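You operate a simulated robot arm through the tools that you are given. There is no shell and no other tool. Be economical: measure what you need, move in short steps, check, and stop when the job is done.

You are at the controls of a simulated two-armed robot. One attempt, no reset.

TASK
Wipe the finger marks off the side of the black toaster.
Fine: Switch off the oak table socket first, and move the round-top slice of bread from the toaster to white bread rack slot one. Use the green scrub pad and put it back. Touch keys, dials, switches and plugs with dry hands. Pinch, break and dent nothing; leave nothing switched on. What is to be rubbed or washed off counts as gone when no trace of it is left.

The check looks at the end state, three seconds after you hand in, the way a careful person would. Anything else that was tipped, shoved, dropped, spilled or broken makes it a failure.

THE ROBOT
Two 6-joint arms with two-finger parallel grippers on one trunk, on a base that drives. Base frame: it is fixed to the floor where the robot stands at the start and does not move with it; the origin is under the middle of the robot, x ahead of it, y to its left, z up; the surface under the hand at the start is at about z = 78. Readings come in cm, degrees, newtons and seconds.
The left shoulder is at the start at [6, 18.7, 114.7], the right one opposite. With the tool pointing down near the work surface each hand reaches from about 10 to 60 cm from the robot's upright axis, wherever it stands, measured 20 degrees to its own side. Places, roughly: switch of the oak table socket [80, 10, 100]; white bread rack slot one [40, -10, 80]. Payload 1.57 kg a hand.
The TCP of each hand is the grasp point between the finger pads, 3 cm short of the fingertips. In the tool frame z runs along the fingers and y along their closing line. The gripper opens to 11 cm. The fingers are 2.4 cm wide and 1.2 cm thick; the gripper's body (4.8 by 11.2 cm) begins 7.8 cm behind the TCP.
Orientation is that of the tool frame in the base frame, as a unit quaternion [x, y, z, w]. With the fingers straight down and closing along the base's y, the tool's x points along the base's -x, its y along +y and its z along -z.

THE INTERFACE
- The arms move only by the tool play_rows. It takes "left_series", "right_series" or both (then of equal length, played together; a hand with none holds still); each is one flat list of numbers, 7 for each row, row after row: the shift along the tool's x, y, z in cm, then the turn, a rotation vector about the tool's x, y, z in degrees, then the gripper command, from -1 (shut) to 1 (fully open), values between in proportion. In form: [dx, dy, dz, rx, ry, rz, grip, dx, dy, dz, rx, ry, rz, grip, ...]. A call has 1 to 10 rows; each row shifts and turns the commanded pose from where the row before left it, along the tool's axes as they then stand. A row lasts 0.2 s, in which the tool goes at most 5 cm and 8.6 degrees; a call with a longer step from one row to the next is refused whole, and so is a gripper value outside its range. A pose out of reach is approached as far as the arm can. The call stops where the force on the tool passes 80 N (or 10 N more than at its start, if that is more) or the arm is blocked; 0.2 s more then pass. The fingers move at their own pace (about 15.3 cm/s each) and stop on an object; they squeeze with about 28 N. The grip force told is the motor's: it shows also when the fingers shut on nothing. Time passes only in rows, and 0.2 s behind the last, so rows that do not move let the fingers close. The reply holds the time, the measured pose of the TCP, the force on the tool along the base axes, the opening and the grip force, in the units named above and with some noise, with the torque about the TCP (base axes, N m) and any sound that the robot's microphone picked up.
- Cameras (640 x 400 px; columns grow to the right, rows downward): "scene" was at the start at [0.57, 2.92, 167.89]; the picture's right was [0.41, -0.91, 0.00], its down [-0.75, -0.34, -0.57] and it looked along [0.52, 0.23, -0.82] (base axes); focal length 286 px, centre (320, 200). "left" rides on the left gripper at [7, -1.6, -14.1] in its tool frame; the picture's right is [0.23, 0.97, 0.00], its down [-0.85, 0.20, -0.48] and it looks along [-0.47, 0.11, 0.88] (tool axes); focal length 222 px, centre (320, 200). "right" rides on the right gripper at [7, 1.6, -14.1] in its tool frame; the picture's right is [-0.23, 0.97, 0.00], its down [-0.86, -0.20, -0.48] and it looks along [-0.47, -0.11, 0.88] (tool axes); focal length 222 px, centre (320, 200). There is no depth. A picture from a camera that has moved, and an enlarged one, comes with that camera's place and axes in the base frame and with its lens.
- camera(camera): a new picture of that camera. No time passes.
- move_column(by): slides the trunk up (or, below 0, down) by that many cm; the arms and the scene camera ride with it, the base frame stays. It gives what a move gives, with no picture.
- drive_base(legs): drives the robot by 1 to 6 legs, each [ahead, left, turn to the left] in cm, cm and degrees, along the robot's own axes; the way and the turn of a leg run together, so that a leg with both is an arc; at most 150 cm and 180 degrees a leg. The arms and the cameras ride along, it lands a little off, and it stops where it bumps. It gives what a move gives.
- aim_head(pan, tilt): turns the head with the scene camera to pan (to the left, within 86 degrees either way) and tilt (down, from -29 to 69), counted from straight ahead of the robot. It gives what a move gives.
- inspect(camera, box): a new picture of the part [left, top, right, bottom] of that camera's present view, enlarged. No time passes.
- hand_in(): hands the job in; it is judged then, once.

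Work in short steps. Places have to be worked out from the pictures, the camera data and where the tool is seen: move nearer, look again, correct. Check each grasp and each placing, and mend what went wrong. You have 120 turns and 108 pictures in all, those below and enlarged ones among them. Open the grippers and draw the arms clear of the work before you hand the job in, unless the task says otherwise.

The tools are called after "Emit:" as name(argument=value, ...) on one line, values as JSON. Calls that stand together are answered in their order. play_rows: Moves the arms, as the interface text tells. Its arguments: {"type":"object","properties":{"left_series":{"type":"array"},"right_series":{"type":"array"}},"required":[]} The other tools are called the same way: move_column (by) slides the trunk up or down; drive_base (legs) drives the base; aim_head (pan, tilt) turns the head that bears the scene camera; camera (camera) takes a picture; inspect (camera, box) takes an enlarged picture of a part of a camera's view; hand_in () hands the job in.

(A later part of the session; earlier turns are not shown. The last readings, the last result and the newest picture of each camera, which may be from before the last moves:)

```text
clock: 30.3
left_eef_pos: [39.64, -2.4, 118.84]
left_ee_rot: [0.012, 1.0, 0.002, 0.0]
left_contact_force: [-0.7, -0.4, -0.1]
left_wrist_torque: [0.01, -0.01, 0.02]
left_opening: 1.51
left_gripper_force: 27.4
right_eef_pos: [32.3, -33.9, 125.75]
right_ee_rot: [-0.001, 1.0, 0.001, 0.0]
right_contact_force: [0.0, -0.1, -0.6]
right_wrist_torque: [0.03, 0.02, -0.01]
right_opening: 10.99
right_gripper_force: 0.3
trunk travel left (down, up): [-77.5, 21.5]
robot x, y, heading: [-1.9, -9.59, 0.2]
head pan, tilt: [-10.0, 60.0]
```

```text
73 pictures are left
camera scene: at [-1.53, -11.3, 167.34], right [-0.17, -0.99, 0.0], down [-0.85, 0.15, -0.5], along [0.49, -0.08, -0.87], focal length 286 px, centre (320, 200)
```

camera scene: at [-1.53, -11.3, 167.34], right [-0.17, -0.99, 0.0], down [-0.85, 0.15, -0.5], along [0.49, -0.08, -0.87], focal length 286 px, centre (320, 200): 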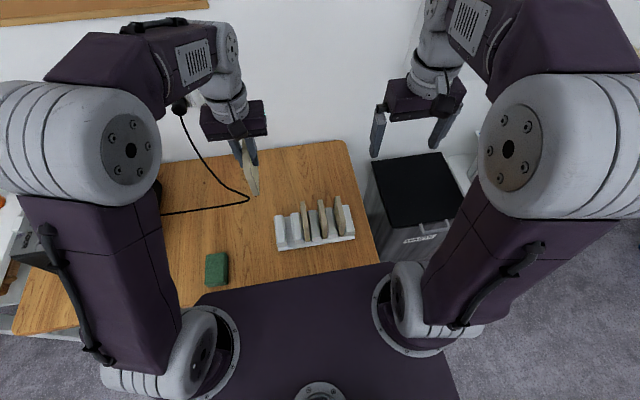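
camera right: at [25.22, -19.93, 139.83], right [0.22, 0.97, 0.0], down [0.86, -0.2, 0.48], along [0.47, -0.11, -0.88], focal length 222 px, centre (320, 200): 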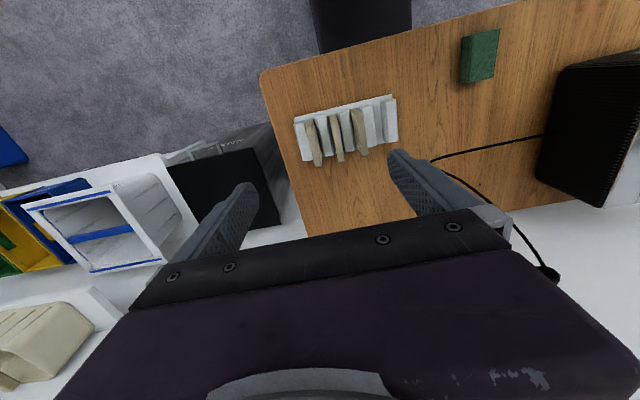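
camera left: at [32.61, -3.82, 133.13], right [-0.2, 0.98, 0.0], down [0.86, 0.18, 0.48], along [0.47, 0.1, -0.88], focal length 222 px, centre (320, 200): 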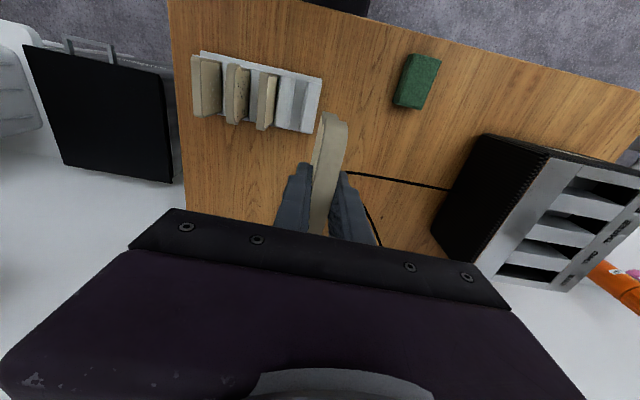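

Emit:
inspect(camera="scene", box=[260, 180, 370, 260])

Emit:
inspect(camera="left", box=[180, 40, 360, 150])

```text
5.00 times, centred on (315, 220) of scene
camera zoom: at [-1.53, -11.3, 167.34], right [-0.17, -0.99, 0.0], down [-0.85, 0.15, -0.5], along [0.49, -0.08, -0.87], focal length 1432 px, centre (345, 100)
```

zoom: 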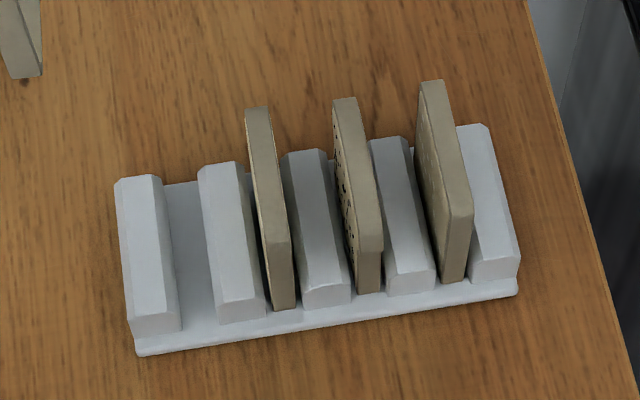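

```text
3.56 times, centred on (270, 95) of left
camera zoom: at [32.61, -3.82, 133.13], right [-0.2, 0.98, 0.0], down [0.86, 0.18, 0.48], along [0.47, 0.1, -0.88], focal length 790 px, centre (498, 573)
```

zoom: 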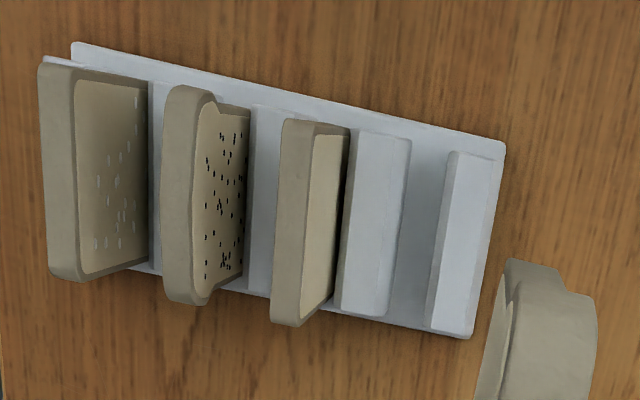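

Refined slot-one centre is y≈-7.45, x≈38.6. I move above it and descend to TCP z≈96, then check alignment.

Emit:
play_rows(left_series=[0.5, -2.5, 0, 0, 0, 0, -0.8, 0.5, -2.5, 0, 0, 0, 0, -0.8, 0, 0, 4, 0, 0, 0, -0.8, 0, 0, 4, 0, 0, 0, -0.8, 0, 0, 4, 0, 0, 0, -0.8, 0, 0, 4, 0, 0, 0, -0.8, 0, 0, 4, 0, 0, 0, -0.8, 0, 0, 2, 0, 0, 0, -0.8])

Emit:
inspect(camera="left", box=[200, 20, 440, 200])

Emit:
inspect(camera="scene", box=[240, 150, 370, 260])

```text
clock: 32.1
left_eef_pos: [38.42, -7.47, 96.6]
left_ee_rot: [0.013, 1.0, 0.0, 0.0]
left_contact_force: [0.7, 0.1, -0.2]
left_wrist_torque: [0.04, 0.01, 0.01]
left_opening: 1.52
left_gripper_force: 28.0
right_eef_pos: [32.29, -33.64, 125.75]
right_ee_rot: [-0.001, 1.0, 0.0, 0.0]
right_contact_force: [0.3, -0.3, 0.8]
right_wrist_torque: [0.02, -0.02, 0.02]
right_opening: 11.0
right_gripper_force: 0.1
trunk travel left (down, up): [-77.5, 21.5]
robot x, y, heading: [-2.26, -10.02, 0.2]
head pan, tilt: [-10.0, 60.0]
```

```text
2.22 times, centred on (320, 110) of left
camera zoom: at [31.34, -8.7, 110.95], right [-0.2, 0.98, 0.0], down [0.86, 0.18, 0.48], along [0.47, 0.1, -0.88], focal length 494 px, centre (320, 400)
```

zoom: 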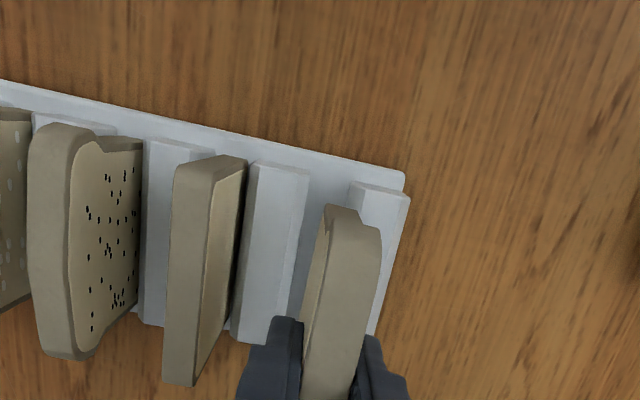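

```text
3.64 times, centred on (305, 205) of scene
camera zoom: at [-1.52, -11.14, 167.34], right [-0.17, -0.99, 0.0], down [-0.85, 0.15, -0.5], along [0.49, -0.09, -0.87], focal length 1041 px, centre (374, 182)
```

zoom: 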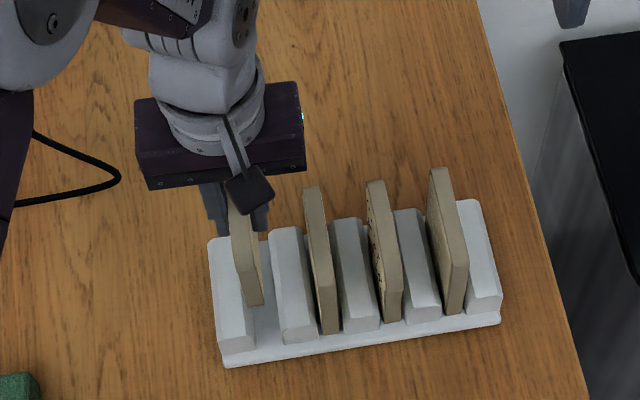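

The slot centre looks ≈0.25 cm further right. I correct and descend slowly into the slot, watching forces.

Emit:
play_rows(left_series=[0, -0.25, 1.5, 0, 0, -1, -0.8, 0, 0, 1.5, 0, 0, 0, -0.8, 0, 0, 1, 0, 0, 0, -0.8, 0, 0, 1, 0, 0, 0, -0.8])

Emit:
inspect(camera="left", box=[200, 20, 440, 200])

Emit:
inspect(camera="scene", box=[260, 190, 350, 260])

```text
clock: 33.1
left_eef_pos: [38.36, -7.51, 91.95]
left_ee_rot: [0.005, 1.0, 0.0, -0.001]
left_contact_force: [0.0, -0.3, -0.7]
left_wrist_torque: [0.0, -0.02, 0.02]
left_opening: 1.51
left_gripper_force: 28.0
right_eef_pos: [32.21, -33.69, 125.8]
right_ee_rot: [-0.001, 1.0, 0.0, 0.0]
right_contact_force: [-0.7, 0.5, 0.4]
right_wrist_torque: [0.01, 0.0, 0.0]
right_opening: 11.03
right_gripper_force: 0.1
trunk travel left (down, up): [-77.5, 21.5]
robot x, y, heading: [-2.22, -10.09, 0.0]
head pan, tilt: [-10.0, 60.0]
```

```text
2.22 times, centred on (320, 110) of left
camera zoom: at [31.38, -9.07, 106.07], right [-0.22, 0.98, 0.0], down [0.86, 0.19, 0.48], along [0.46, 0.1, -0.88], focal length 494 px, centre (320, 400)
```

zoom: 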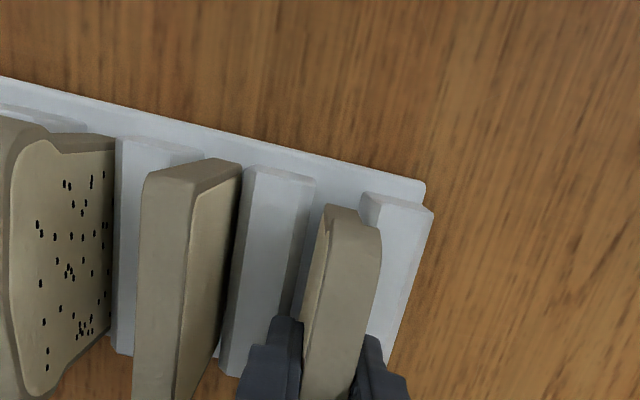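

```text
5.71 times, centred on (305, 225) of scene
camera zoom: at [-1.5, -11.13, 167.34], right [-0.17, -0.99, 0.0], down [-0.85, 0.15, -0.5], along [0.49, -0.09, -0.87], focal length 1636 px, centre (406, 57)
```

zoom: 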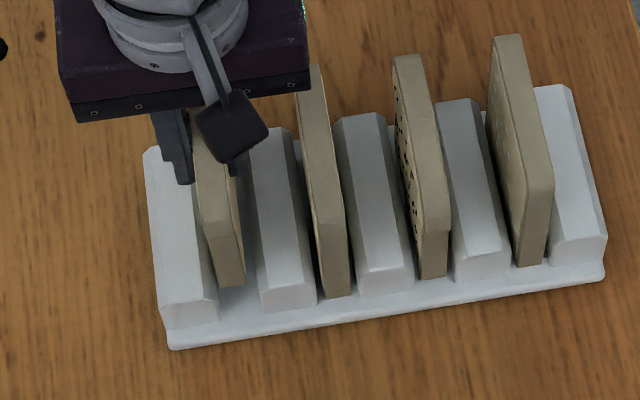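

Bread is over the slot, within ~1–2 mm of the middle. I lower on in small steps.

Emit:
play_rows(left_series=[0, -0.1, 0.8, 0, 0, 0, -0.8, 0, 0, 0.8, 0, 0, 0, -0.8, 0, 0, 0.6, 0, 0, 0, -0.8])

Emit:
inspect(camera="scene", box=[260, 190, 350, 260])

```text
clock: 33.9
left_eef_pos: [38.27, -7.69, 89.62]
left_ee_rot: [0.004, 1.0, 0.001, -0.001]
left_contact_force: [-0.4, 0.5, 0.1]
left_wrist_torque: [0.01, -0.03, -0.02]
left_opening: 1.53
left_gripper_force: 27.7
right_eef_pos: [32.17, -33.59, 125.81]
right_ee_rot: [-0.001, 1.0, 0.0, -0.001]
right_contact_force: [0.7, -0.8, -0.3]
right_wrist_torque: [-0.03, 0.01, 0.0]
right_opening: 10.99
right_gripper_force: 0.1
trunk travel left (down, up): [-77.5, 21.5]
robot x, y, heading: [-2.31, -10.11, 0.0]
head pan, tilt: [-10.0, 60.0]
```

```text
5.71 times, centred on (305, 225) of scene
camera zoom: at [-1.54, -11.11, 167.34], right [-0.17, -0.99, 0.0], down [-0.85, 0.15, -0.5], along [0.49, -0.09, -0.87], focal length 1636 px, centre (406, 57)
```

zoom: 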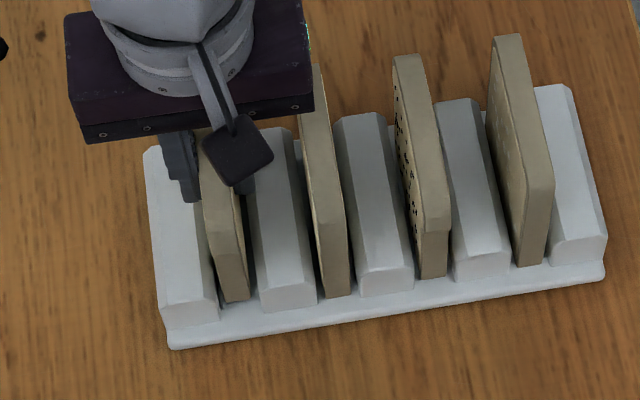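

It's in the slot without contact. Continue down with tiny steps until it touches the floor.

Emit:
play_rows(left_series=[0, 0, 0.5, 0, 0, 0, -0.8, 0, 0, 0.4, 0, 0, 0, -0.8, 0, 0, 0.4, 0, 0, 0, -0.8])

Emit:
inspect(camera="scene", box=[260, 190, 350, 260])

```text
clock: 34.7
left_eef_pos: [38.23, -7.68, 88.55]
left_ee_rot: [0.004, 1.0, -0.001, 0.002]
left_contact_force: [1.2, 0.7, 24.7]
left_wrist_torque: [0.01, -0.11, -0.05]
left_opening: 1.61
left_gripper_force: 28.3
right_eef_pos: [32.04, -33.58, 125.94]
right_ee_rot: [-0.002, 1.0, 0.0, 0.002]
right_contact_force: [0.3, 0.6, 0.1]
right_wrist_torque: [-0.01, -0.03, 0.06]
right_opening: 10.99
right_gripper_force: 0.0
trunk travel left (down, up): [-77.5, 21.5]
robot x, y, heading: [-1.98, -10.29, -0.1]
head pan, tilt: [-10.0, 60.0]
```

```text
5.71 times, centred on (305, 225) of scene
camera zoom: at [-1.81, -11.07, 167.38], right [-0.17, -0.99, 0.0], down [-0.85, 0.15, -0.5], along [0.49, -0.09, -0.87], focal length 1636 px, centre (406, 57)
```

zoom: 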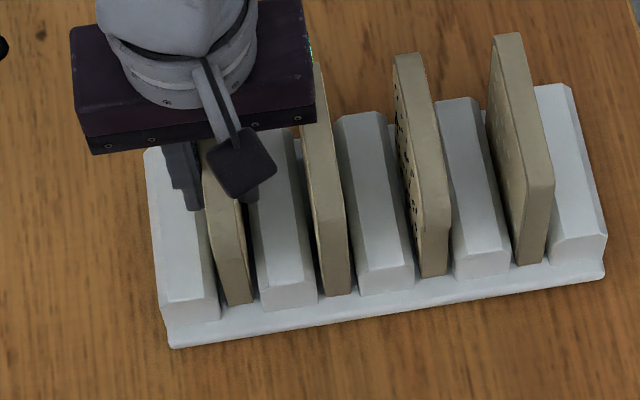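

Floor contact felt. Ease up 2 mm, then open just slightly (2.4 cm).

Emit:
play_rows(left_series=[0, 0, -0.25, 0, 0, 0, -0.8, 0, 0, 0, 0, 0, 0, -0.62, 0, 0, 0, 0, 0, 0, -0.55])

Emit:
inspect(camera="left", box=[200, 20, 440, 220])

```text
clock: 35.5
left_eef_pos: [38.26, -7.66, 88.65]
left_ee_rot: [0.005, 1.0, 0.001, 0.0]
left_contact_force: [0.6, 0.5, -0.6]
left_wrist_torque: [0.02, 0.0, 0.0]
left_opening: 2.46
left_gripper_force: 0.1
right_eef_pos: [32.16, -33.65, 125.88]
right_ee_rot: [-0.001, 1.0, 0.0, 0.0]
right_contact_force: [0.2, 0.0, 0.2]
right_wrist_torque: [0.0, -0.03, 0.02]
right_opening: 10.99
right_gripper_force: 0.0
trunk travel left (down, up): [-77.5, 21.5]
robot x, y, heading: [-2.1, -9.87, 0.4]
head pan, tilt: [-10.0, 60.0]
```

```text
2.00 times, centred on (320, 120) of left
camera zoom: at [31.27, -9.14, 102.8], right [-0.22, 0.98, 0.0], down [0.86, 0.19, 0.48], along [0.46, 0.1, -0.88], focal length 444 px, centre (320, 360)
```

zoom: 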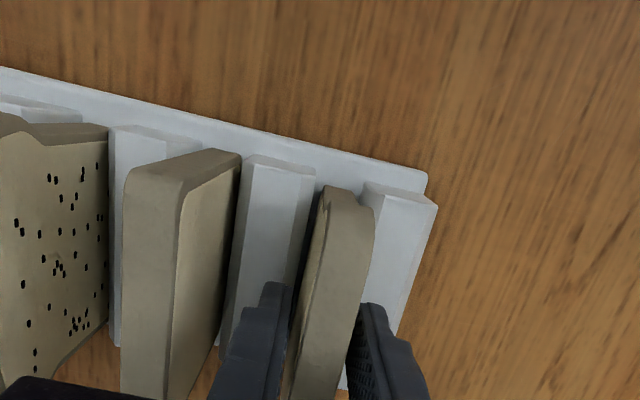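

Released with clearance on both sides. Rise straight up.

Emit:
play_rows(left_series=[0, 0, -1, 0, 0, 0, -0.5, 0, 0, -1.5, 0, 0, 0, -0.5, 0, 0, -2, 0, 0, 0, -0.5, 0, 0, -3, 0, 0, 0, -0.5, 0, 0, -4, 0, 0, 0, -0.5, 0, 0, -4, 0, 0, 0, 0, 0, 0, -4, 0, 0, 0, 1, 0, 0, -4, 0, 0, 0, 1])

Emit:
inspect(camera="scene", box=[240, 170, 370, 260])

Emit:
camera(camera="left")

```text
clock: 37.3
left_eef_pos: [38.08, -7.59, 112.17]
left_ee_rot: [0.004, 1.0, 0.0, 0.0]
left_contact_force: [0.5, 0.0, -0.1]
left_wrist_torque: [0.0, 0.01, -0.02]
left_opening: 11.03
left_gripper_force: 0.0
right_eef_pos: [32.31, -33.63, 125.81]
right_ee_rot: [0.0, 1.0, 0.0, 0.0]
right_contact_force: [-0.8, -0.3, 0.0]
right_wrist_torque: [0.03, 0.01, 0.01]
right_opening: 11.01
right_gripper_force: 0.0
trunk travel left (down, up): [-77.5, 21.5]
robot x, y, heading: [-2.29, -9.76, 0.1]
head pan, tilt: [-10.0, 60.0]
```

```text
4.44 times, centred on (305, 215) of scene
camera zoom: at [-1.66, -11.1, 167.34], right [-0.17, -0.99, 0.0], down [-0.85, 0.15, -0.5], along [0.49, -0.09, -0.87], focal length 1273 px, centre (387, 133)
```

zoom: 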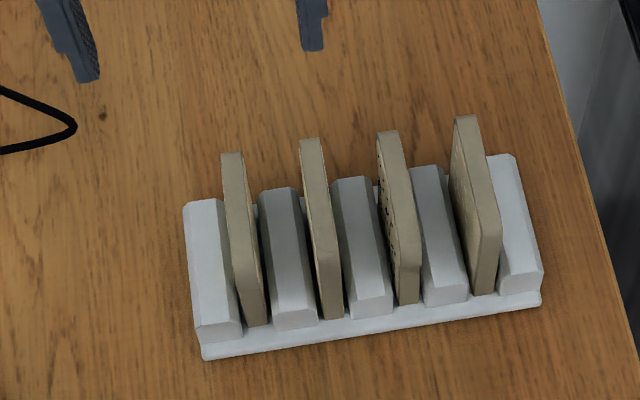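

```text
62 pictures are left
camera left: at [31.22, -9.12, 126.41], right [-0.22, 0.98, 0.0], down [0.86, 0.19, 0.48], along [0.47, 0.1, -0.88], focal length 222 px, centre (320, 200)
```

left: 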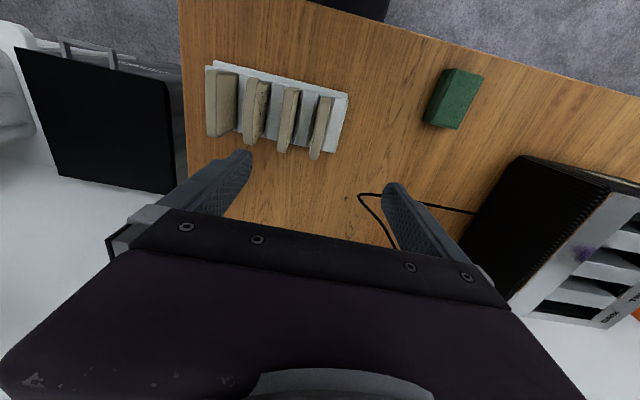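

Slice stands neatly in slot one. Next: drive left and look at the mark on the toaster's near face and at the pad.

Emit:
drive_base(legs=[[0, 16, 0]])

Emit:
aim_head(pan=45, tilt=50)

Emit:
camera(camera="scene")

Emit:
camera(camera="left")

```text
clock: 38.8
left_eef_pos: [38.23, 7.95, 112.04]
left_ee_rot: [0.005, 1.0, 0.0, -0.001]
left_contact_force: [-0.2, -0.4, 0.0]
left_wrist_torque: [-0.01, -0.02, 0.01]
left_opening: 10.97
left_gripper_force: 0.0
right_eef_pos: [32.14, -18.05, 125.76]
right_ee_rot: [-0.001, 1.0, 0.002, -0.001]
right_contact_force: [-0.8, -0.1, 0.2]
right_wrist_torque: [0.03, 0.02, 0.01]
right_opening: 11.02
right_gripper_force: 0.0
trunk travel left (down, up): [-77.5, 21.5]
robot x, y, heading: [-2.04, 5.79, -0.1]
head pan, tilt: [-10.0, 60.0]
```

```text
clock: 40.0
left_eef_pos: [38.33, 8.18, 112.13]
left_ee_rot: [0.005, 1.0, 0.0, 0.0]
left_contact_force: [0.2, 0.0, 0.0]
left_wrist_torque: [-0.01, 0.0, 0.01]
left_opening: 10.99
left_gripper_force: 0.0
right_eef_pos: [32.17, -17.78, 125.81]
right_ee_rot: [-0.001, 1.0, 0.0, 0.0]
right_contact_force: [-0.3, 0.0, -0.4]
right_wrist_torque: [0.0, -0.04, 0.02]
right_opening: 10.99
right_gripper_force: 0.0
trunk travel left (down, up): [-77.5, 21.5]
robot x, y, heading: [-2.08, 5.95, 0.3]
head pan, tilt: [45.0, 50.0]
```

```text
61 pictures are left
camera scene: at [-2.7, 11.44, 168.6], right [0.71, -0.71, 0.0], down [-0.54, -0.54, -0.64], along [0.45, 0.45, -0.77], focal length 286 px, centre (320, 200)
```

scene: 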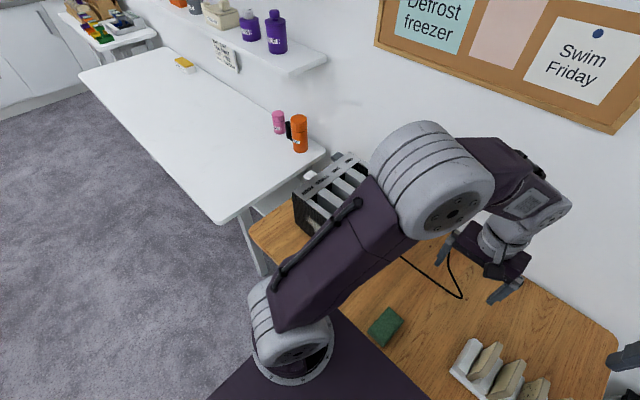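

```text
60 pictures are left
camera left: at [31.28, 6.78, 126.34], right [-0.22, 0.98, 0.0], down [0.86, 0.19, 0.48], along [0.47, 0.1, -0.88], focal length 222 px, centre (320, 200)
```

left: 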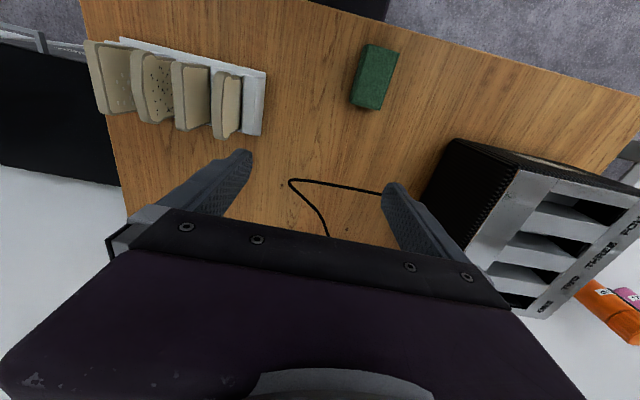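

Emit:
inspect(camera="left", box=[330, 30, 420, 120])

Emit:
inspect(camera="scene", box=[340, 290, 440, 360])

Emit:
inspect(camera="scene", box=[260, 140, 380, 250])

```text
4.44 times, centred on (375, 75) of left
camera zoom: at [31.28, 6.78, 126.34], right [-0.22, 0.98, 0.0], down [0.86, 0.19, 0.48], along [0.47, 0.1, -0.88], focal length 987 px, centre (76, 756)
```

zoom: 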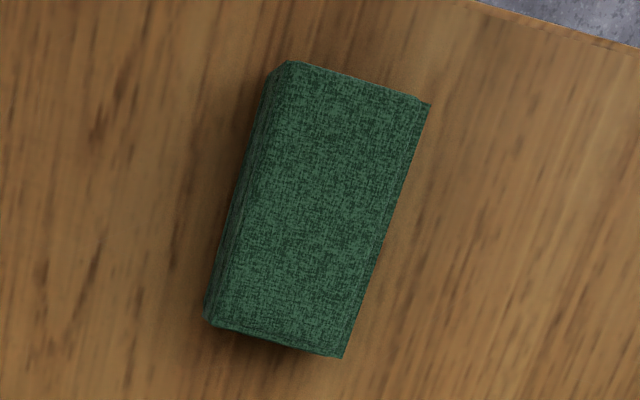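

```text
5.71 times, centred on (390, 325) of scene
camera zoom: at [-2.7, 11.44, 168.6], right [0.71, -0.71, 0.0], down [-0.54, -0.54, -0.64], along [0.45, 0.45, -0.77], focal length 1636 px, centre (-80, -514)
```

zoom: 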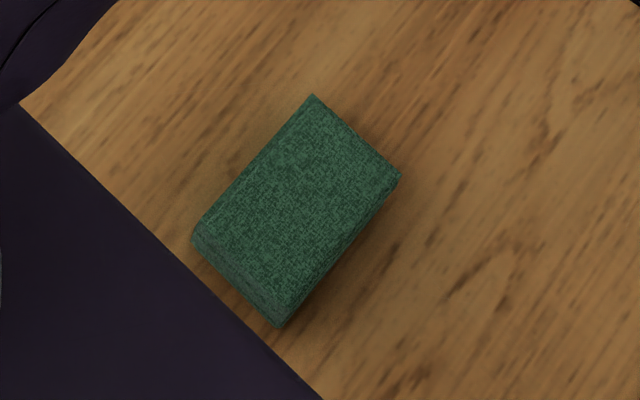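

```text
3.64 times, centred on (320, 195) of scene
camera zoom: at [-2.7, 11.44, 168.6], right [0.71, -0.71, 0.0], down [-0.54, -0.54, -0.64], along [0.45, 0.45, -0.77], focal length 1041 px, centre (320, 218)
```

zoom: 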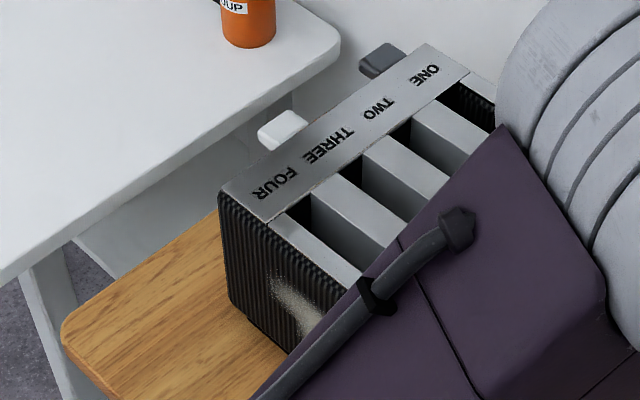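

Pad: x 24.8–34.1, y 13.4–19, top ≈81.5. I'll grip it across its width at x≈28.8 with its far end sticking out for wiping. Move above it.

Emit:
play_rows(left_series=[3.2, 2.7, 0, 0, 0, 0, 1, 3.2, 2.7, 0, 0, 0, 0, 1, 3.2, 2.6, 0, 0, 0, -0.6, 1, 0, 0, 4, 0, 0, 0, 1, 0, 0, 4, 0, 0, 0, 1, 0, 0, 4, 0, 0, 0, 1, 0, 0, 4, 0, 0, 0, 1, 0, 0, 4, 0, 0, 0, 1, 0, 0, 3, 0, 0, 0, 1])

Emit:
camera(camera="left")

Emit:
camera(camera="scene")

```text
clock: 42.0
left_eef_pos: [28.47, 16.29, 89.2]
left_ee_rot: [0.0, 1.0, 0.0, -0.001]
left_contact_force: [0.7, -0.3, 0.1]
left_wrist_torque: [-0.02, 0.02, 0.0]
left_opening: 10.99
left_gripper_force: 0.1
right_eef_pos: [32.1, -17.87, 125.88]
right_ee_rot: [-0.001, 1.0, 0.001, 0.0]
right_contact_force: [0.2, -0.2, -0.7]
right_wrist_torque: [0.0, 0.01, -0.03]
right_opening: 10.98
right_gripper_force: 0.0
trunk travel left (down, up): [-77.5, 21.5]
robot x, y, heading: [-2.25, 6.42, -0.0]
head pan, tilt: [45.0, 50.0]
```

```text
56 pictures are left
camera left: at [21.66, 14.75, 103.38], right [-0.23, 0.97, 0.0], down [0.86, 0.2, 0.48], along [0.46, 0.11, -0.88], focal length 222 px, centre (320, 200)
```

left: 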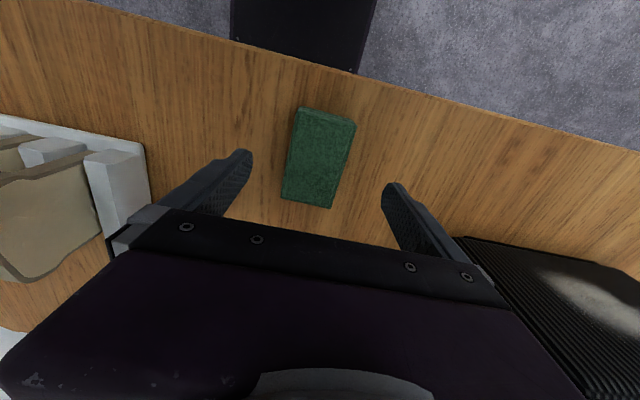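

```text
55 pictures are left
camera scene: at [-2.67, 11.47, 168.6], right [0.71, -0.71, 0.0], down [-0.54, -0.54, -0.64], along [0.45, 0.46, -0.77], focal length 286 px, centre (320, 200)
```

scene: 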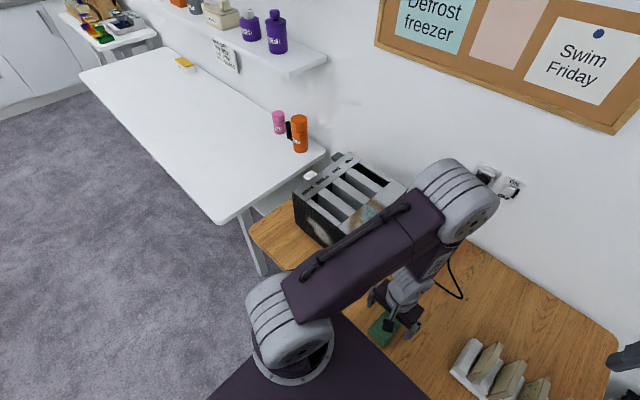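

Aligned (pad centre y≈16.2). Descend to z≈81.6 and close on the pad.

Emit:
play_rows(left_series=[0, 0, 3, 0, 0, 0, 0.7, 0, 0, 2.5, 0, 0, 0, 0.5, 0, 0, 2, 0, 0, 0, 0.5, 0, 0, 0, 0, 0, 0, 0, 0, 0, 0, 0, 0, 0, -0.3, 0, 0, 0, 0, 0, 0, -0.3])

Emit:
camera(camera="left")

```text
clock: 43.4
left_eef_pos: [28.62, 16.25, 81.54]
left_ee_rot: [0.001, 1.0, 0.001, -0.001]
left_contact_force: [0.0, 0.3, 1.5]
left_wrist_torque: [0.01, -0.08, -0.02]
left_opening: 5.91
left_gripper_force: 27.9
right_eef_pos: [32.1, -17.85, 125.86]
right_ee_rot: [-0.001, 1.0, 0.0, 0.0]
right_contact_force: [0.1, 0.0, 0.6]
right_wrist_torque: [0.0, 0.03, 0.02]
right_opening: 11.01
right_gripper_force: 0.1
trunk travel left (down, up): [-77.5, 21.5]
robot x, y, heading: [-2.44, 6.02, 0.0]
head pan, tilt: [45.0, 50.0]
```

```text
54 pictures are left
camera left: at [21.66, 14.72, 95.8], right [-0.23, 0.97, 0.0], down [0.86, 0.2, 0.48], along [0.46, 0.11, -0.88], focal length 222 px, centre (320, 200)
```

left: 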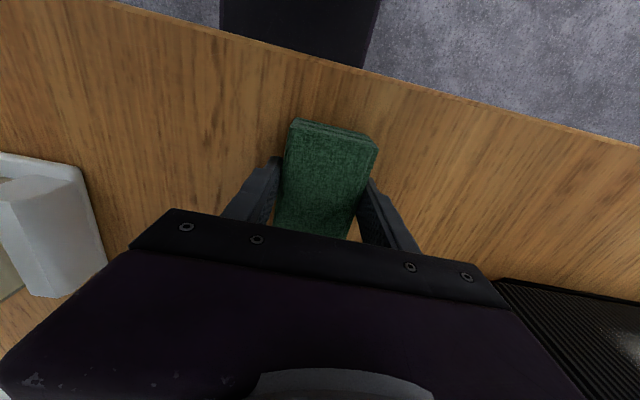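

Pad held. Lift it, drive left 18 cm, then view the mark with the hand camera.

Emit:
play_rows(left_series=[0, 0, -2, 0, 0, 0, -0.3, 0, 0, -3, 0, 0, 0, -0.3, 0.4, 0, -3, 0, 0, 0, -0.3, 0.8, 0, -3, 0, 0, 0, -0.3, 0.8, 0, -3, 0, 0, 0, -0.3])

Emit:
drive_base(legs=[[0, 18, 0]])

Emit:
camera(camera="left")

Emit:
camera(camera="scene")

```text
clock: 44.6
left_eef_pos: [26.61, 16.33, 95.66]
left_ee_rot: [0.001, 1.0, 0.0, -0.001]
left_contact_force: [-0.1, 0.4, -0.4]
left_wrist_torque: [0.01, -0.02, -0.01]
left_opening: 5.91
left_gripper_force: 28.0
right_eef_pos: [32.07, -17.69, 125.75]
right_ee_rot: [0.0, 1.0, 0.0, 0.001]
right_contact_force: [-0.6, 0.6, -0.1]
right_wrist_torque: [-0.05, 0.0, 0.01]
right_opening: 10.98
right_gripper_force: 0.0
trunk travel left (down, up): [-77.5, 21.5]
robot x, y, heading: [-2.29, 5.88, 0.3]
head pan, tilt: [45.0, 50.0]
```

```text
clock: 46.1
left_eef_pos: [26.75, 33.97, 95.66]
left_ee_rot: [0.001, 1.0, 0.001, -0.001]
left_contact_force: [-0.2, -0.3, -0.8]
left_wrist_torque: [0.01, -0.01, 0.0]
left_opening: 5.94
left_gripper_force: 28.3
right_eef_pos: [32.08, -0.16, 125.81]
right_ee_rot: [0.0, 1.0, 0.001, 0.0]
right_contact_force: [0.3, 1.0, -1.0]
right_wrist_torque: [0.03, -0.01, 0.02]
right_opening: 11.01
right_gripper_force: 0.0
trunk travel left (down, up): [-77.5, 21.5]
robot x, y, heading: [-1.95, 23.88, -0.2]
head pan, tilt: [45.0, 50.0]
```

```text
53 pictures are left
camera left: at [19.78, 32.47, 109.82], right [-0.23, 0.97, 0.0], down [0.86, 0.2, 0.48], along [0.46, 0.11, -0.88], focal length 222 px, centre (320, 200)
```

left: 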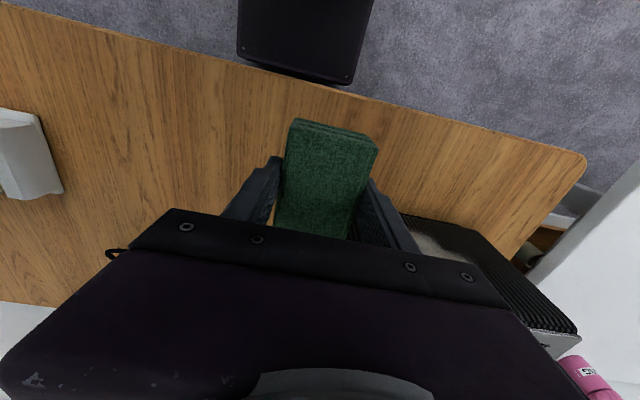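

```text
52 pictures are left
camera scene: at [-2.7, 29.04, 168.61], right [0.71, -0.71, 0.0], down [-0.54, -0.54, -0.64], along [0.45, 0.46, -0.77], focal length 286 px, centre (320, 200)
```

scene: 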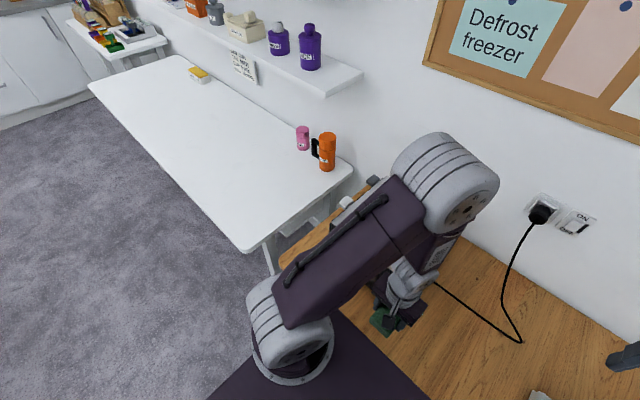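

Pad's far end sits ~5.2 cm ahead of the TCP. I move in front of the mark (y≈51, z≈87.5) with ~3 cm to spare from the face.

Emit:
play_rows(left_series=[0, 3, 0, 0, 0, 0, -0.3, 0, 3.5, 0, 0, 0, 0, -0.3, 0, 3.5, 1, 0, 0, 0, -0.3, 0, 3.5, 2, 0, 0, 0, -0.3, 0, 3.5, 3, 0, 0, 0, -0.3, 0, 0, 2.2, 0, 0, 0, -0.3])

Emit:
camera(camera="left")

Emit:
inspect(camera="scene", box=[250, 150, 450, 340])

```text
clock: 47.5
left_eef_pos: [26.83, 51.26, 87.34]
left_ee_rot: [0.0, 1.0, 0.0, -0.001]
left_contact_force: [1.0, 0.3, -1.0]
left_wrist_torque: [0.0, 0.03, 0.04]
left_opening: 5.92
left_gripper_force: 28.2
right_eef_pos: [32.23, 0.08, 125.82]
right_ee_rot: [-0.001, 1.0, 0.001, -0.001]
right_contact_force: [-0.6, -0.4, -0.7]
right_wrist_torque: [0.0, 0.0, 0.0]
right_opening: 10.99
right_gripper_force: 0.0
trunk travel left (down, up): [-77.5, 21.5]
robot x, y, heading: [-2.21, 23.91, -0.2]
head pan, tilt: [45.0, 50.0]
```

```text
51 pictures are left
camera left: at [19.82, 49.67, 101.55], right [-0.23, 0.97, 0.0], down [0.86, 0.2, 0.48], along [0.46, 0.11, -0.88], focal length 222 px, centre (320, 200)
```

left: 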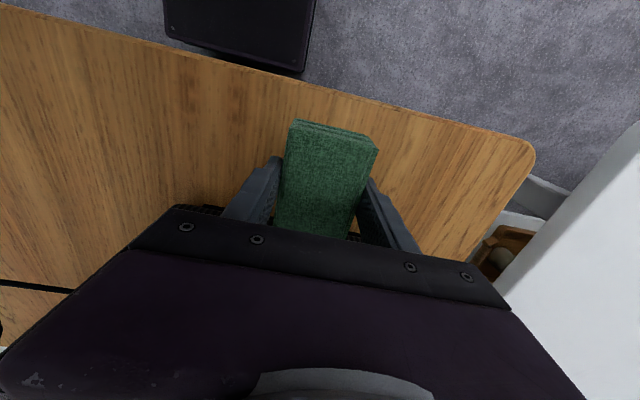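

```text
2.11 times, centred on (350, 245) of scene
camera zoom: at [-2.65, 29.39, 168.6], right [0.71, -0.71, 0.0], down [-0.54, -0.54, -0.64], along [0.45, 0.45, -0.77], focal length 603 px, centre (257, 105)
```

zoom: 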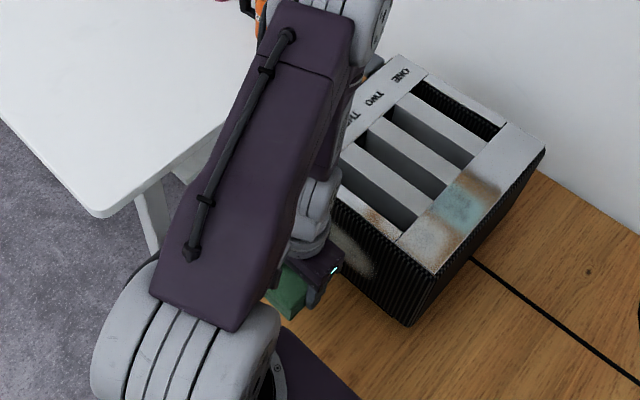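

The mark spans about y 44–56, z 81–91. Now creep in +x to find contact.

Emit:
play_rows(left_series=[-1, 0, 0, 0, 0, 0, -0.3, -0.7, 0, 0, 0, 0, 0, -0.3, -0.5, 0, 0, 0, 0, 0, -0.3, -0.4, 0, 0, 0, 0, 0, -0.3])

```text
clock: 48.5
left_eef_pos: [29.31, 51.28, 87.24]
left_ee_rot: [0.0, 1.0, 0.0, -0.001]
left_contact_force: [-0.6, -0.4, -0.5]
left_wrist_torque: [0.03, 0.03, -0.02]
left_opening: 5.92
left_gripper_force: 27.9
right_eef_pos: [32.11, 0.2, 125.86]
right_ee_rot: [-0.001, 1.0, 0.0, 0.0]
right_contact_force: [-0.3, 0.7, 0.0]
right_wrist_torque: [-0.02, 0.0, 0.04]
right_opening: 10.99
right_gripper_force: 0.1
trunk travel left (down, up): [-77.5, 21.5]
robot x, y, heading: [-2.66, 23.88, -0.2]
head pan, tilt: [45.0, 50.0]
```

No contact yet; continue by millimetres.

Emit:
play_rows(left_series=[-0.3, 0, 0, 0, 0, 0, -0.3, -0.3, 0, 0, 0, 0, 0, -0.3])

Emit:
play_rows(left_series=[-0.3, 0, 0, 0, 0, 0, -0.3])

```text
clock: 49.1
left_eef_pos: [30.07, 51.2, 87.31]
left_ee_rot: [0.0, 1.0, 0.0, -0.001]
left_contact_force: [0.3, 0.4, 0.3]
left_wrist_torque: [0.0, 0.0, 0.01]
left_opening: 5.93
left_gripper_force: 27.9
right_eef_pos: [32.26, 0.18, 125.8]
right_ee_rot: [0.0, 1.0, -0.001, 0.0]
right_contact_force: [0.2, -0.2, 0.4]
right_wrist_torque: [-0.01, 0.0, 0.0]
right_opening: 11.01
right_gripper_force: 0.1
trunk travel left (down, up): [-77.5, 21.5]
robot x, y, heading: [-2.21, 23.77, -0.1]
head pan, tilt: [45.0, 50.0]
```

```text
clock: 49.5
left_eef_pos: [29.95, 51.03, 87.34]
left_ee_rot: [0.001, 1.0, -0.001, -0.002]
left_contact_force: [-6.4, 1.0, -0.6]
left_wrist_torque: [0.04, 0.02, 0.19]
left_opening: 5.93
left_gripper_force: 28.2
right_eef_pos: [32.12, 0.13, 125.92]
right_ee_rot: [0.0, 1.0, 0.0, 0.001]
right_contact_force: [0.0, -0.3, 0.4]
right_wrist_torque: [-0.02, -0.01, -0.02]
right_opening: 10.98
right_gripper_force: 0.0
trunk travel left (down, up): [-77.5, 21.5]
robot x, y, heading: [-2.51, 23.78, 0.0]
head pan, tilt: [45.0, 50.0]
```

Contact at −6.4 N, more on the left corner, so I rotate 2.5° to lie flat, then stroke gently along the face.

Emit:
play_rows(left_series=[0, 0, 0, 0, 0, -2.5, -0.3, 0, 1.5, 0, 0, 0, 0, -0.3, 0, 1.5, 0, 0, 0, 0, -0.3, 0, 1.5, 0, 0, 0, 0, -0.3])

Emit:
play_rows(left_series=[0, -1.5, 0, 0, 0, 0, -0.3, 0, -1.5, 0, 0, 0, 0, -0.3, 0, -1.5, 0, 0, 0, 0, -0.3, 0, -1.5, 0, 0, 0, 0, -0.3])

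Emit:
play_rows(left_series=[0, -1.5, 0, 0, 0, 0, -0.3, 0, -1.5, 0, 0, 0, 0, -0.3, 0, -1.5, 0, 0, 0, 0, -0.3, 0, -1.5, 0, 0, 0, 0, -0.3])

```text
clock: 50.5
left_eef_pos: [29.96, 55.72, 87.49]
left_ee_rot: [-0.022, 1.0, 0.0, 0.0]
left_contact_force: [-6.9, -3.8, 0.3]
left_wrist_torque: [-0.1, 0.13, -0.39]
left_opening: 5.93
left_gripper_force: 28.3
right_eef_pos: [31.88, 0.01, 125.87]
right_ee_rot: [0.0, 1.0, -0.001, 0.001]
right_contact_force: [0.8, 0.3, -0.1]
right_wrist_torque: [-0.03, 0.01, 0.02]
right_opening: 10.98
right_gripper_force: 0.0
trunk travel left (down, up): [-77.5, 21.5]
robot x, y, heading: [-1.82, 24.2, -0.1]
head pan, tilt: [45.0, 50.0]
```

```text
clock: 51.5
left_eef_pos: [30.02, 49.74, 87.55]
left_ee_rot: [-0.023, 1.0, 0.0, -0.001]
left_contact_force: [-18.1, 7.2, -0.9]
left_wrist_torque: [0.1, 0.26, -0.13]
left_opening: 5.89
left_gripper_force: 28.3
right_eef_pos: [31.84, 0.25, 125.96]
right_ee_rot: [0.0, 1.0, 0.0, 0.002]
right_contact_force: [0.8, -0.2, -0.3]
right_wrist_torque: [0.02, 0.0, -0.01]
right_opening: 11.0
right_gripper_force: 0.0
trunk travel left (down, up): [-77.5, 21.5]
robot x, y, heading: [-2.38, 24.02, -0.1]
head pan, tilt: [45.0, 50.0]
```

```text
clock: 52.5
left_eef_pos: [30.34, 43.74, 87.4]
left_ee_rot: [-0.022, 1.0, 0.0, -0.001]
left_contact_force: [-16.6, 5.9, -0.5]
left_wrist_torque: [0.06, 0.23, -0.14]
left_opening: 5.91
left_gripper_force: 27.8
right_eef_pos: [31.88, 0.22, 125.96]
right_ee_rot: [0.0, 1.0, 0.0, 0.001]
right_contact_force: [-0.3, -0.3, -0.9]
right_wrist_torque: [-0.01, 0.02, 0.03]
right_opening: 10.99
right_gripper_force: 0.1
trunk travel left (down, up): [-77.5, 21.5]
robot x, y, heading: [-2.13, 24.08, 0.1]
head pan, tilt: [45.0, 50.0]
```

Good contact (~17 N). Ease slightly, go up 2.8 cm and stroke back left, then check whether the toaster moved.

Emit:
play_rows(left_series=[0.15, 0, -1.4, 0, 0, 0, -0.3, 0, 0, -1.4, 0, 0, 0, -0.3, 0, 1.6, 0, 0, 0, 0, -0.3, 0, 1.6, 0, 0, 0, 0, -0.3, 0, 1.6, 0, 0, 0, 0, -0.3, 0, 1.6, 0, 0, 0, 0, -0.3, 0, 1.6, 0, 0, 0, 0, -0.3, 0, 1.6, 0, 0, 0, 0, -0.3, 0, 1.6, 0, 0, 0, 0, -0.3, 0, 1, 0, 0, 0, 0, -0.3])

Emit:
inspect(camera="scene", box=[250, 150, 450, 340])

```text
clock: 54.7
left_eef_pos: [29.88, 55.95, 90.11]
left_ee_rot: [-0.021, 1.0, -0.001, 0.0]
left_contact_force: [0.6, 0.0, 0.2]
left_wrist_torque: [-0.05, 0.03, 0.02]
left_opening: 5.92
left_gripper_force: 27.8
right_eef_pos: [32.13, 0.17, 125.78]
right_ee_rot: [0.0, 1.0, 0.0, 0.0]
right_contact_force: [-0.5, 0.1, 0.4]
right_wrist_torque: [-0.02, -0.01, -0.01]
right_opening: 10.99
right_gripper_force: 0.1
trunk travel left (down, up): [-77.5, 21.5]
robot x, y, heading: [-2.19, 24.23, -0.1]
head pan, tilt: [45.0, 50.0]
```

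```text
2.11 times, centred on (350, 245) of scene
camera zoom: at [-2.72, 29.45, 168.6], right [0.71, -0.71, 0.0], down [-0.54, -0.54, -0.64], along [0.45, 0.45, -0.77], focal length 603 px, centre (257, 105)
```

zoom: 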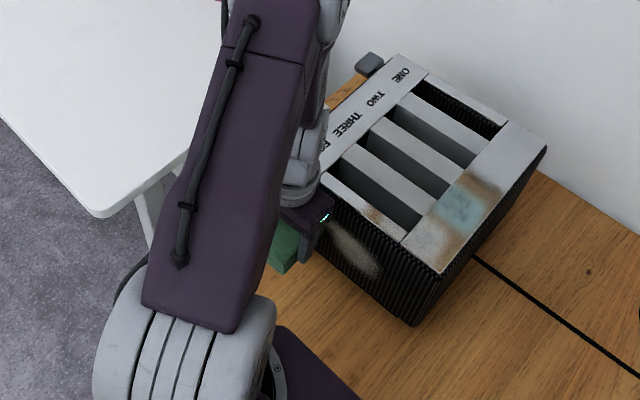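

Emit:
inspect(camera="scene", box=[340, 200, 420, 260])

```text
6.67 times, centred on (380, 230) of scene
camera zoom: at [-2.72, 29.45, 168.6], right [0.71, -0.71, 0.0], down [-0.54, -0.54, -0.64], along [0.45, 0.45, -0.77], focal length 1909 px, centre (-80, 0)
```

zoom: 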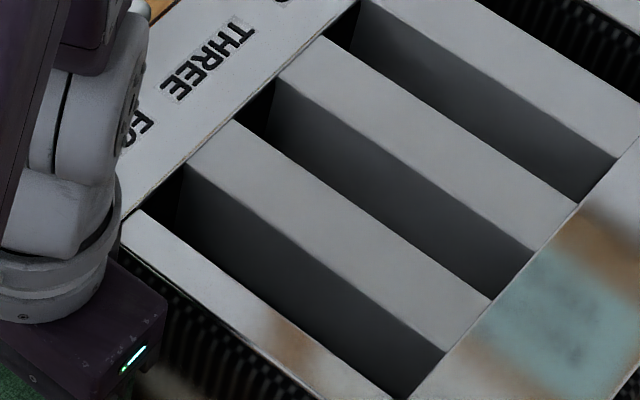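

Emit:
inspect(camera="scene", box=[335, 240, 415, 310])

```text
5.71 times, centred on (375, 275) of scene
camera zoom: at [-2.72, 29.45, 168.6], right [0.71, -0.71, 0.0], down [-0.54, -0.54, -0.64], along [0.45, 0.45, -0.77], focal length 1636 px, centre (6, -229)
```

zoom: 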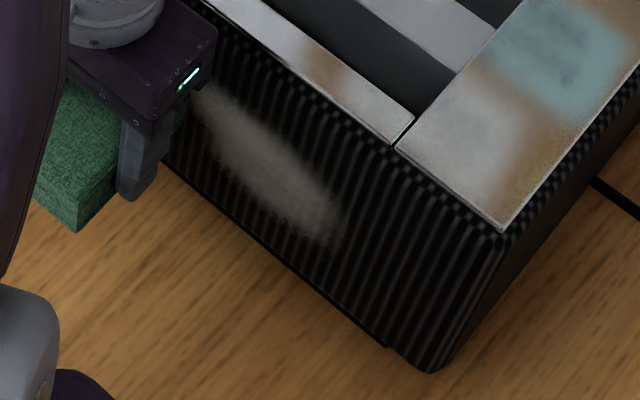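

The mark has faded but remains across y 42–55, z 82–91. More strokes are needed with slight pressure: here a stroke right, shift up, and back.

Emit:
play_rows(left_series=[-0.25, 0, 0, 0, 0, 0.8, -0.3, 0, -2.5, 0, 0, 0, 0, -0.3, 0, -2.5, 0, 0, 0, 0, -0.3, 0, -2.5, 0, 0, 0, 0, -0.3, 0, -2.5, 0, 0, 0, 0, -0.3, 0, -2.5, 0, 0, 0, 0, -0.3, 0, -2, 0, 0, 0, 0, -0.3])

Emit:
play_rows(left_series=[0, 0, -1.5, 0, 0, 0, -0.3, 0, 2.5, 0, 0, 0, 0, -0.3, 0, 2.5, 0, 0, 0, 0, -0.3, 0, 2.5, 0, 0, 0, 0, -0.3, 0, 2.5, 0, 0, 0, 0, -0.3, 0, 2.5, 0, 0, 0, 0, -0.3, 0, 2, 0, 0, 0, 0, -0.3])

Emit:
inspect(camera="scene", box=[335, 240, 415, 310])

```text
clock: 56.3
left_eef_pos: [30.5, 41.46, 90.2]
left_ee_rot: [-0.015, 1.0, 0.0, -0.001]
left_contact_force: [-6.8, 0.8, -0.4]
left_wrist_torque: [0.01, -0.01, -0.11]
left_opening: 5.93
left_gripper_force: 28.1
right_eef_pos: [32.01, 0.17, 125.87]
right_ee_rot: [0.0, 1.0, 0.0, 0.001]
right_contact_force: [-0.2, -0.2, 0.5]
right_wrist_torque: [0.0, 0.0, 0.04]
right_opening: 10.99
right_gripper_force: 0.0
trunk travel left (down, up): [-77.5, 21.5]
robot x, y, heading: [-1.98, 24.09, 0.3]
head pan, tilt: [45.0, 50.0]
```

```text
clock: 57.9
left_eef_pos: [30.1, 56.05, 91.59]
left_ee_rot: [-0.015, 1.0, 0.0, 0.0]
left_contact_force: [-2.6, 0.7, -0.3]
left_wrist_torque: [0.01, 0.01, -0.09]
left_opening: 5.94
left_gripper_force: 28.2
right_eef_pos: [31.98, 0.23, 125.82]
right_ee_rot: [0.0, 1.0, -0.001, 0.0]
right_contact_force: [0.1, 0.5, -0.3]
right_wrist_torque: [0.0, -0.03, 0.04]
right_opening: 11.04
right_gripper_force: 0.0
trunk travel left (down, up): [-77.5, 21.5]
robot x, y, heading: [-2.09, 24.08, -0.1]
head pan, tilt: [45.0, 50.0]
```

```text
5.71 times, centred on (375, 275) of scene
camera zoom: at [-2.79, 29.44, 168.6], right [0.71, -0.71, 0.0], down [-0.54, -0.54, -0.64], along [0.45, 0.45, -0.77], focal length 1636 px, centre (6, -229)
```

zoom: 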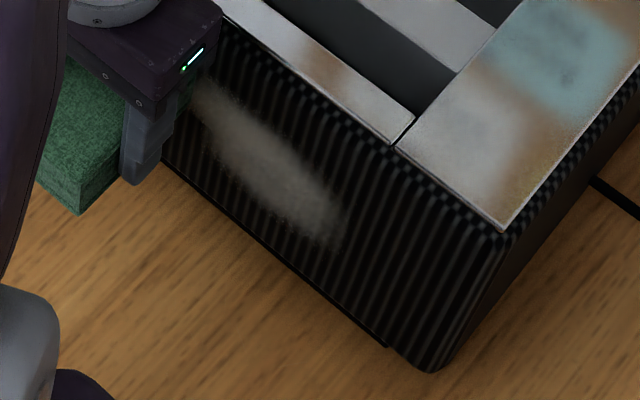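

The mark doesn't clearly shrink; I'll make a firmer pass (≈15–20 N) through its middle band (TCP z≈88) and compare.

Emit:
play_rows(left_series=[0, 0, 1.8, 0, 0, 0, -0.3, -0.2, 0, 1.8, 0, 0, 0, -0.3, -0.25, -1, 0, 0, 0, 0, -0.3, 0, -2, 0, 0, 0, 0, -0.3, 0, -2, 0, 0, 0, 0, -0.3, 0, -2, 0, 0, 0, 0, -0.3, 0, -2, 0, 0, 0, 0, -0.3])

Emit:
play_rows(left_series=[0, 2, 0, 0, 0, 0, -0.3, 0, 2, 0, 0, 0, 0, -0.3, 0, 2, 0, 0, 0, 0, -0.3, 0, 2, 0, 0, 0, 0, -0.3, 0, 2, 0, 0, 0, 0, -0.3])

Emit:
inspect(camera="scene", box=[335, 240, 415, 310])

```text
clock: 59.5
left_eef_pos: [30.41, 46.77, 88.12]
left_ee_rot: [-0.015, 1.0, 0.0, -0.001]
left_contact_force: [-20.7, 5.4, -1.7]
left_wrist_torque: [0.07, 0.17, 0.4]
left_opening: 5.93
left_gripper_force: 28.0
right_eef_pos: [31.82, 0.22, 125.78]
right_ee_rot: [-0.001, 1.0, 0.0, 0.002]
right_contact_force: [-0.5, -0.4, 0.0]
right_wrist_torque: [-0.03, 0.04, 0.0]
right_opening: 10.99
right_gripper_force: 0.0
trunk travel left (down, up): [-77.5, 21.5]
robot x, y, heading: [-2.38, 24.12, -0.1]
head pan, tilt: [45.0, 50.0]
```

```text
clock: 60.7
left_eef_pos: [30.43, 56.83, 88.04]
left_ee_rot: [-0.013, 1.0, 0.0, 0.001]
left_contact_force: [-11.8, -2.7, 3.1]
left_wrist_torque: [-0.12, -0.03, -0.51]
left_opening: 5.94
left_gripper_force: 28.5
right_eef_pos: [32.05, 0.15, 125.89]
right_ee_rot: [0.0, 1.0, -0.001, 0.001]
right_contact_force: [0.0, 0.5, -0.3]
right_wrist_torque: [-0.01, -0.03, -0.01]
right_opening: 10.99
right_gripper_force: 0.1
trunk travel left (down, up): [-77.5, 21.5]
robot x, y, heading: [-2.34, 23.99, 0.1]
head pan, tilt: [45.0, 50.0]
```

```text
5.71 times, centred on (375, 275) of scene
camera zoom: at [-2.94, 29.47, 168.6], right [0.71, -0.71, 0.0], down [-0.54, -0.54, -0.64], along [0.46, 0.45, -0.77], focal length 1636 px, centre (6, -229)
```

zoom: 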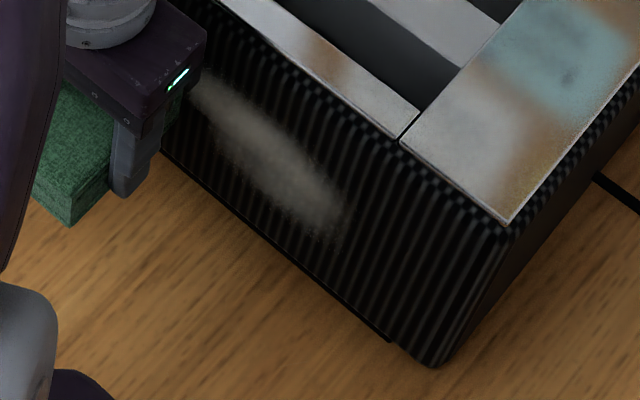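

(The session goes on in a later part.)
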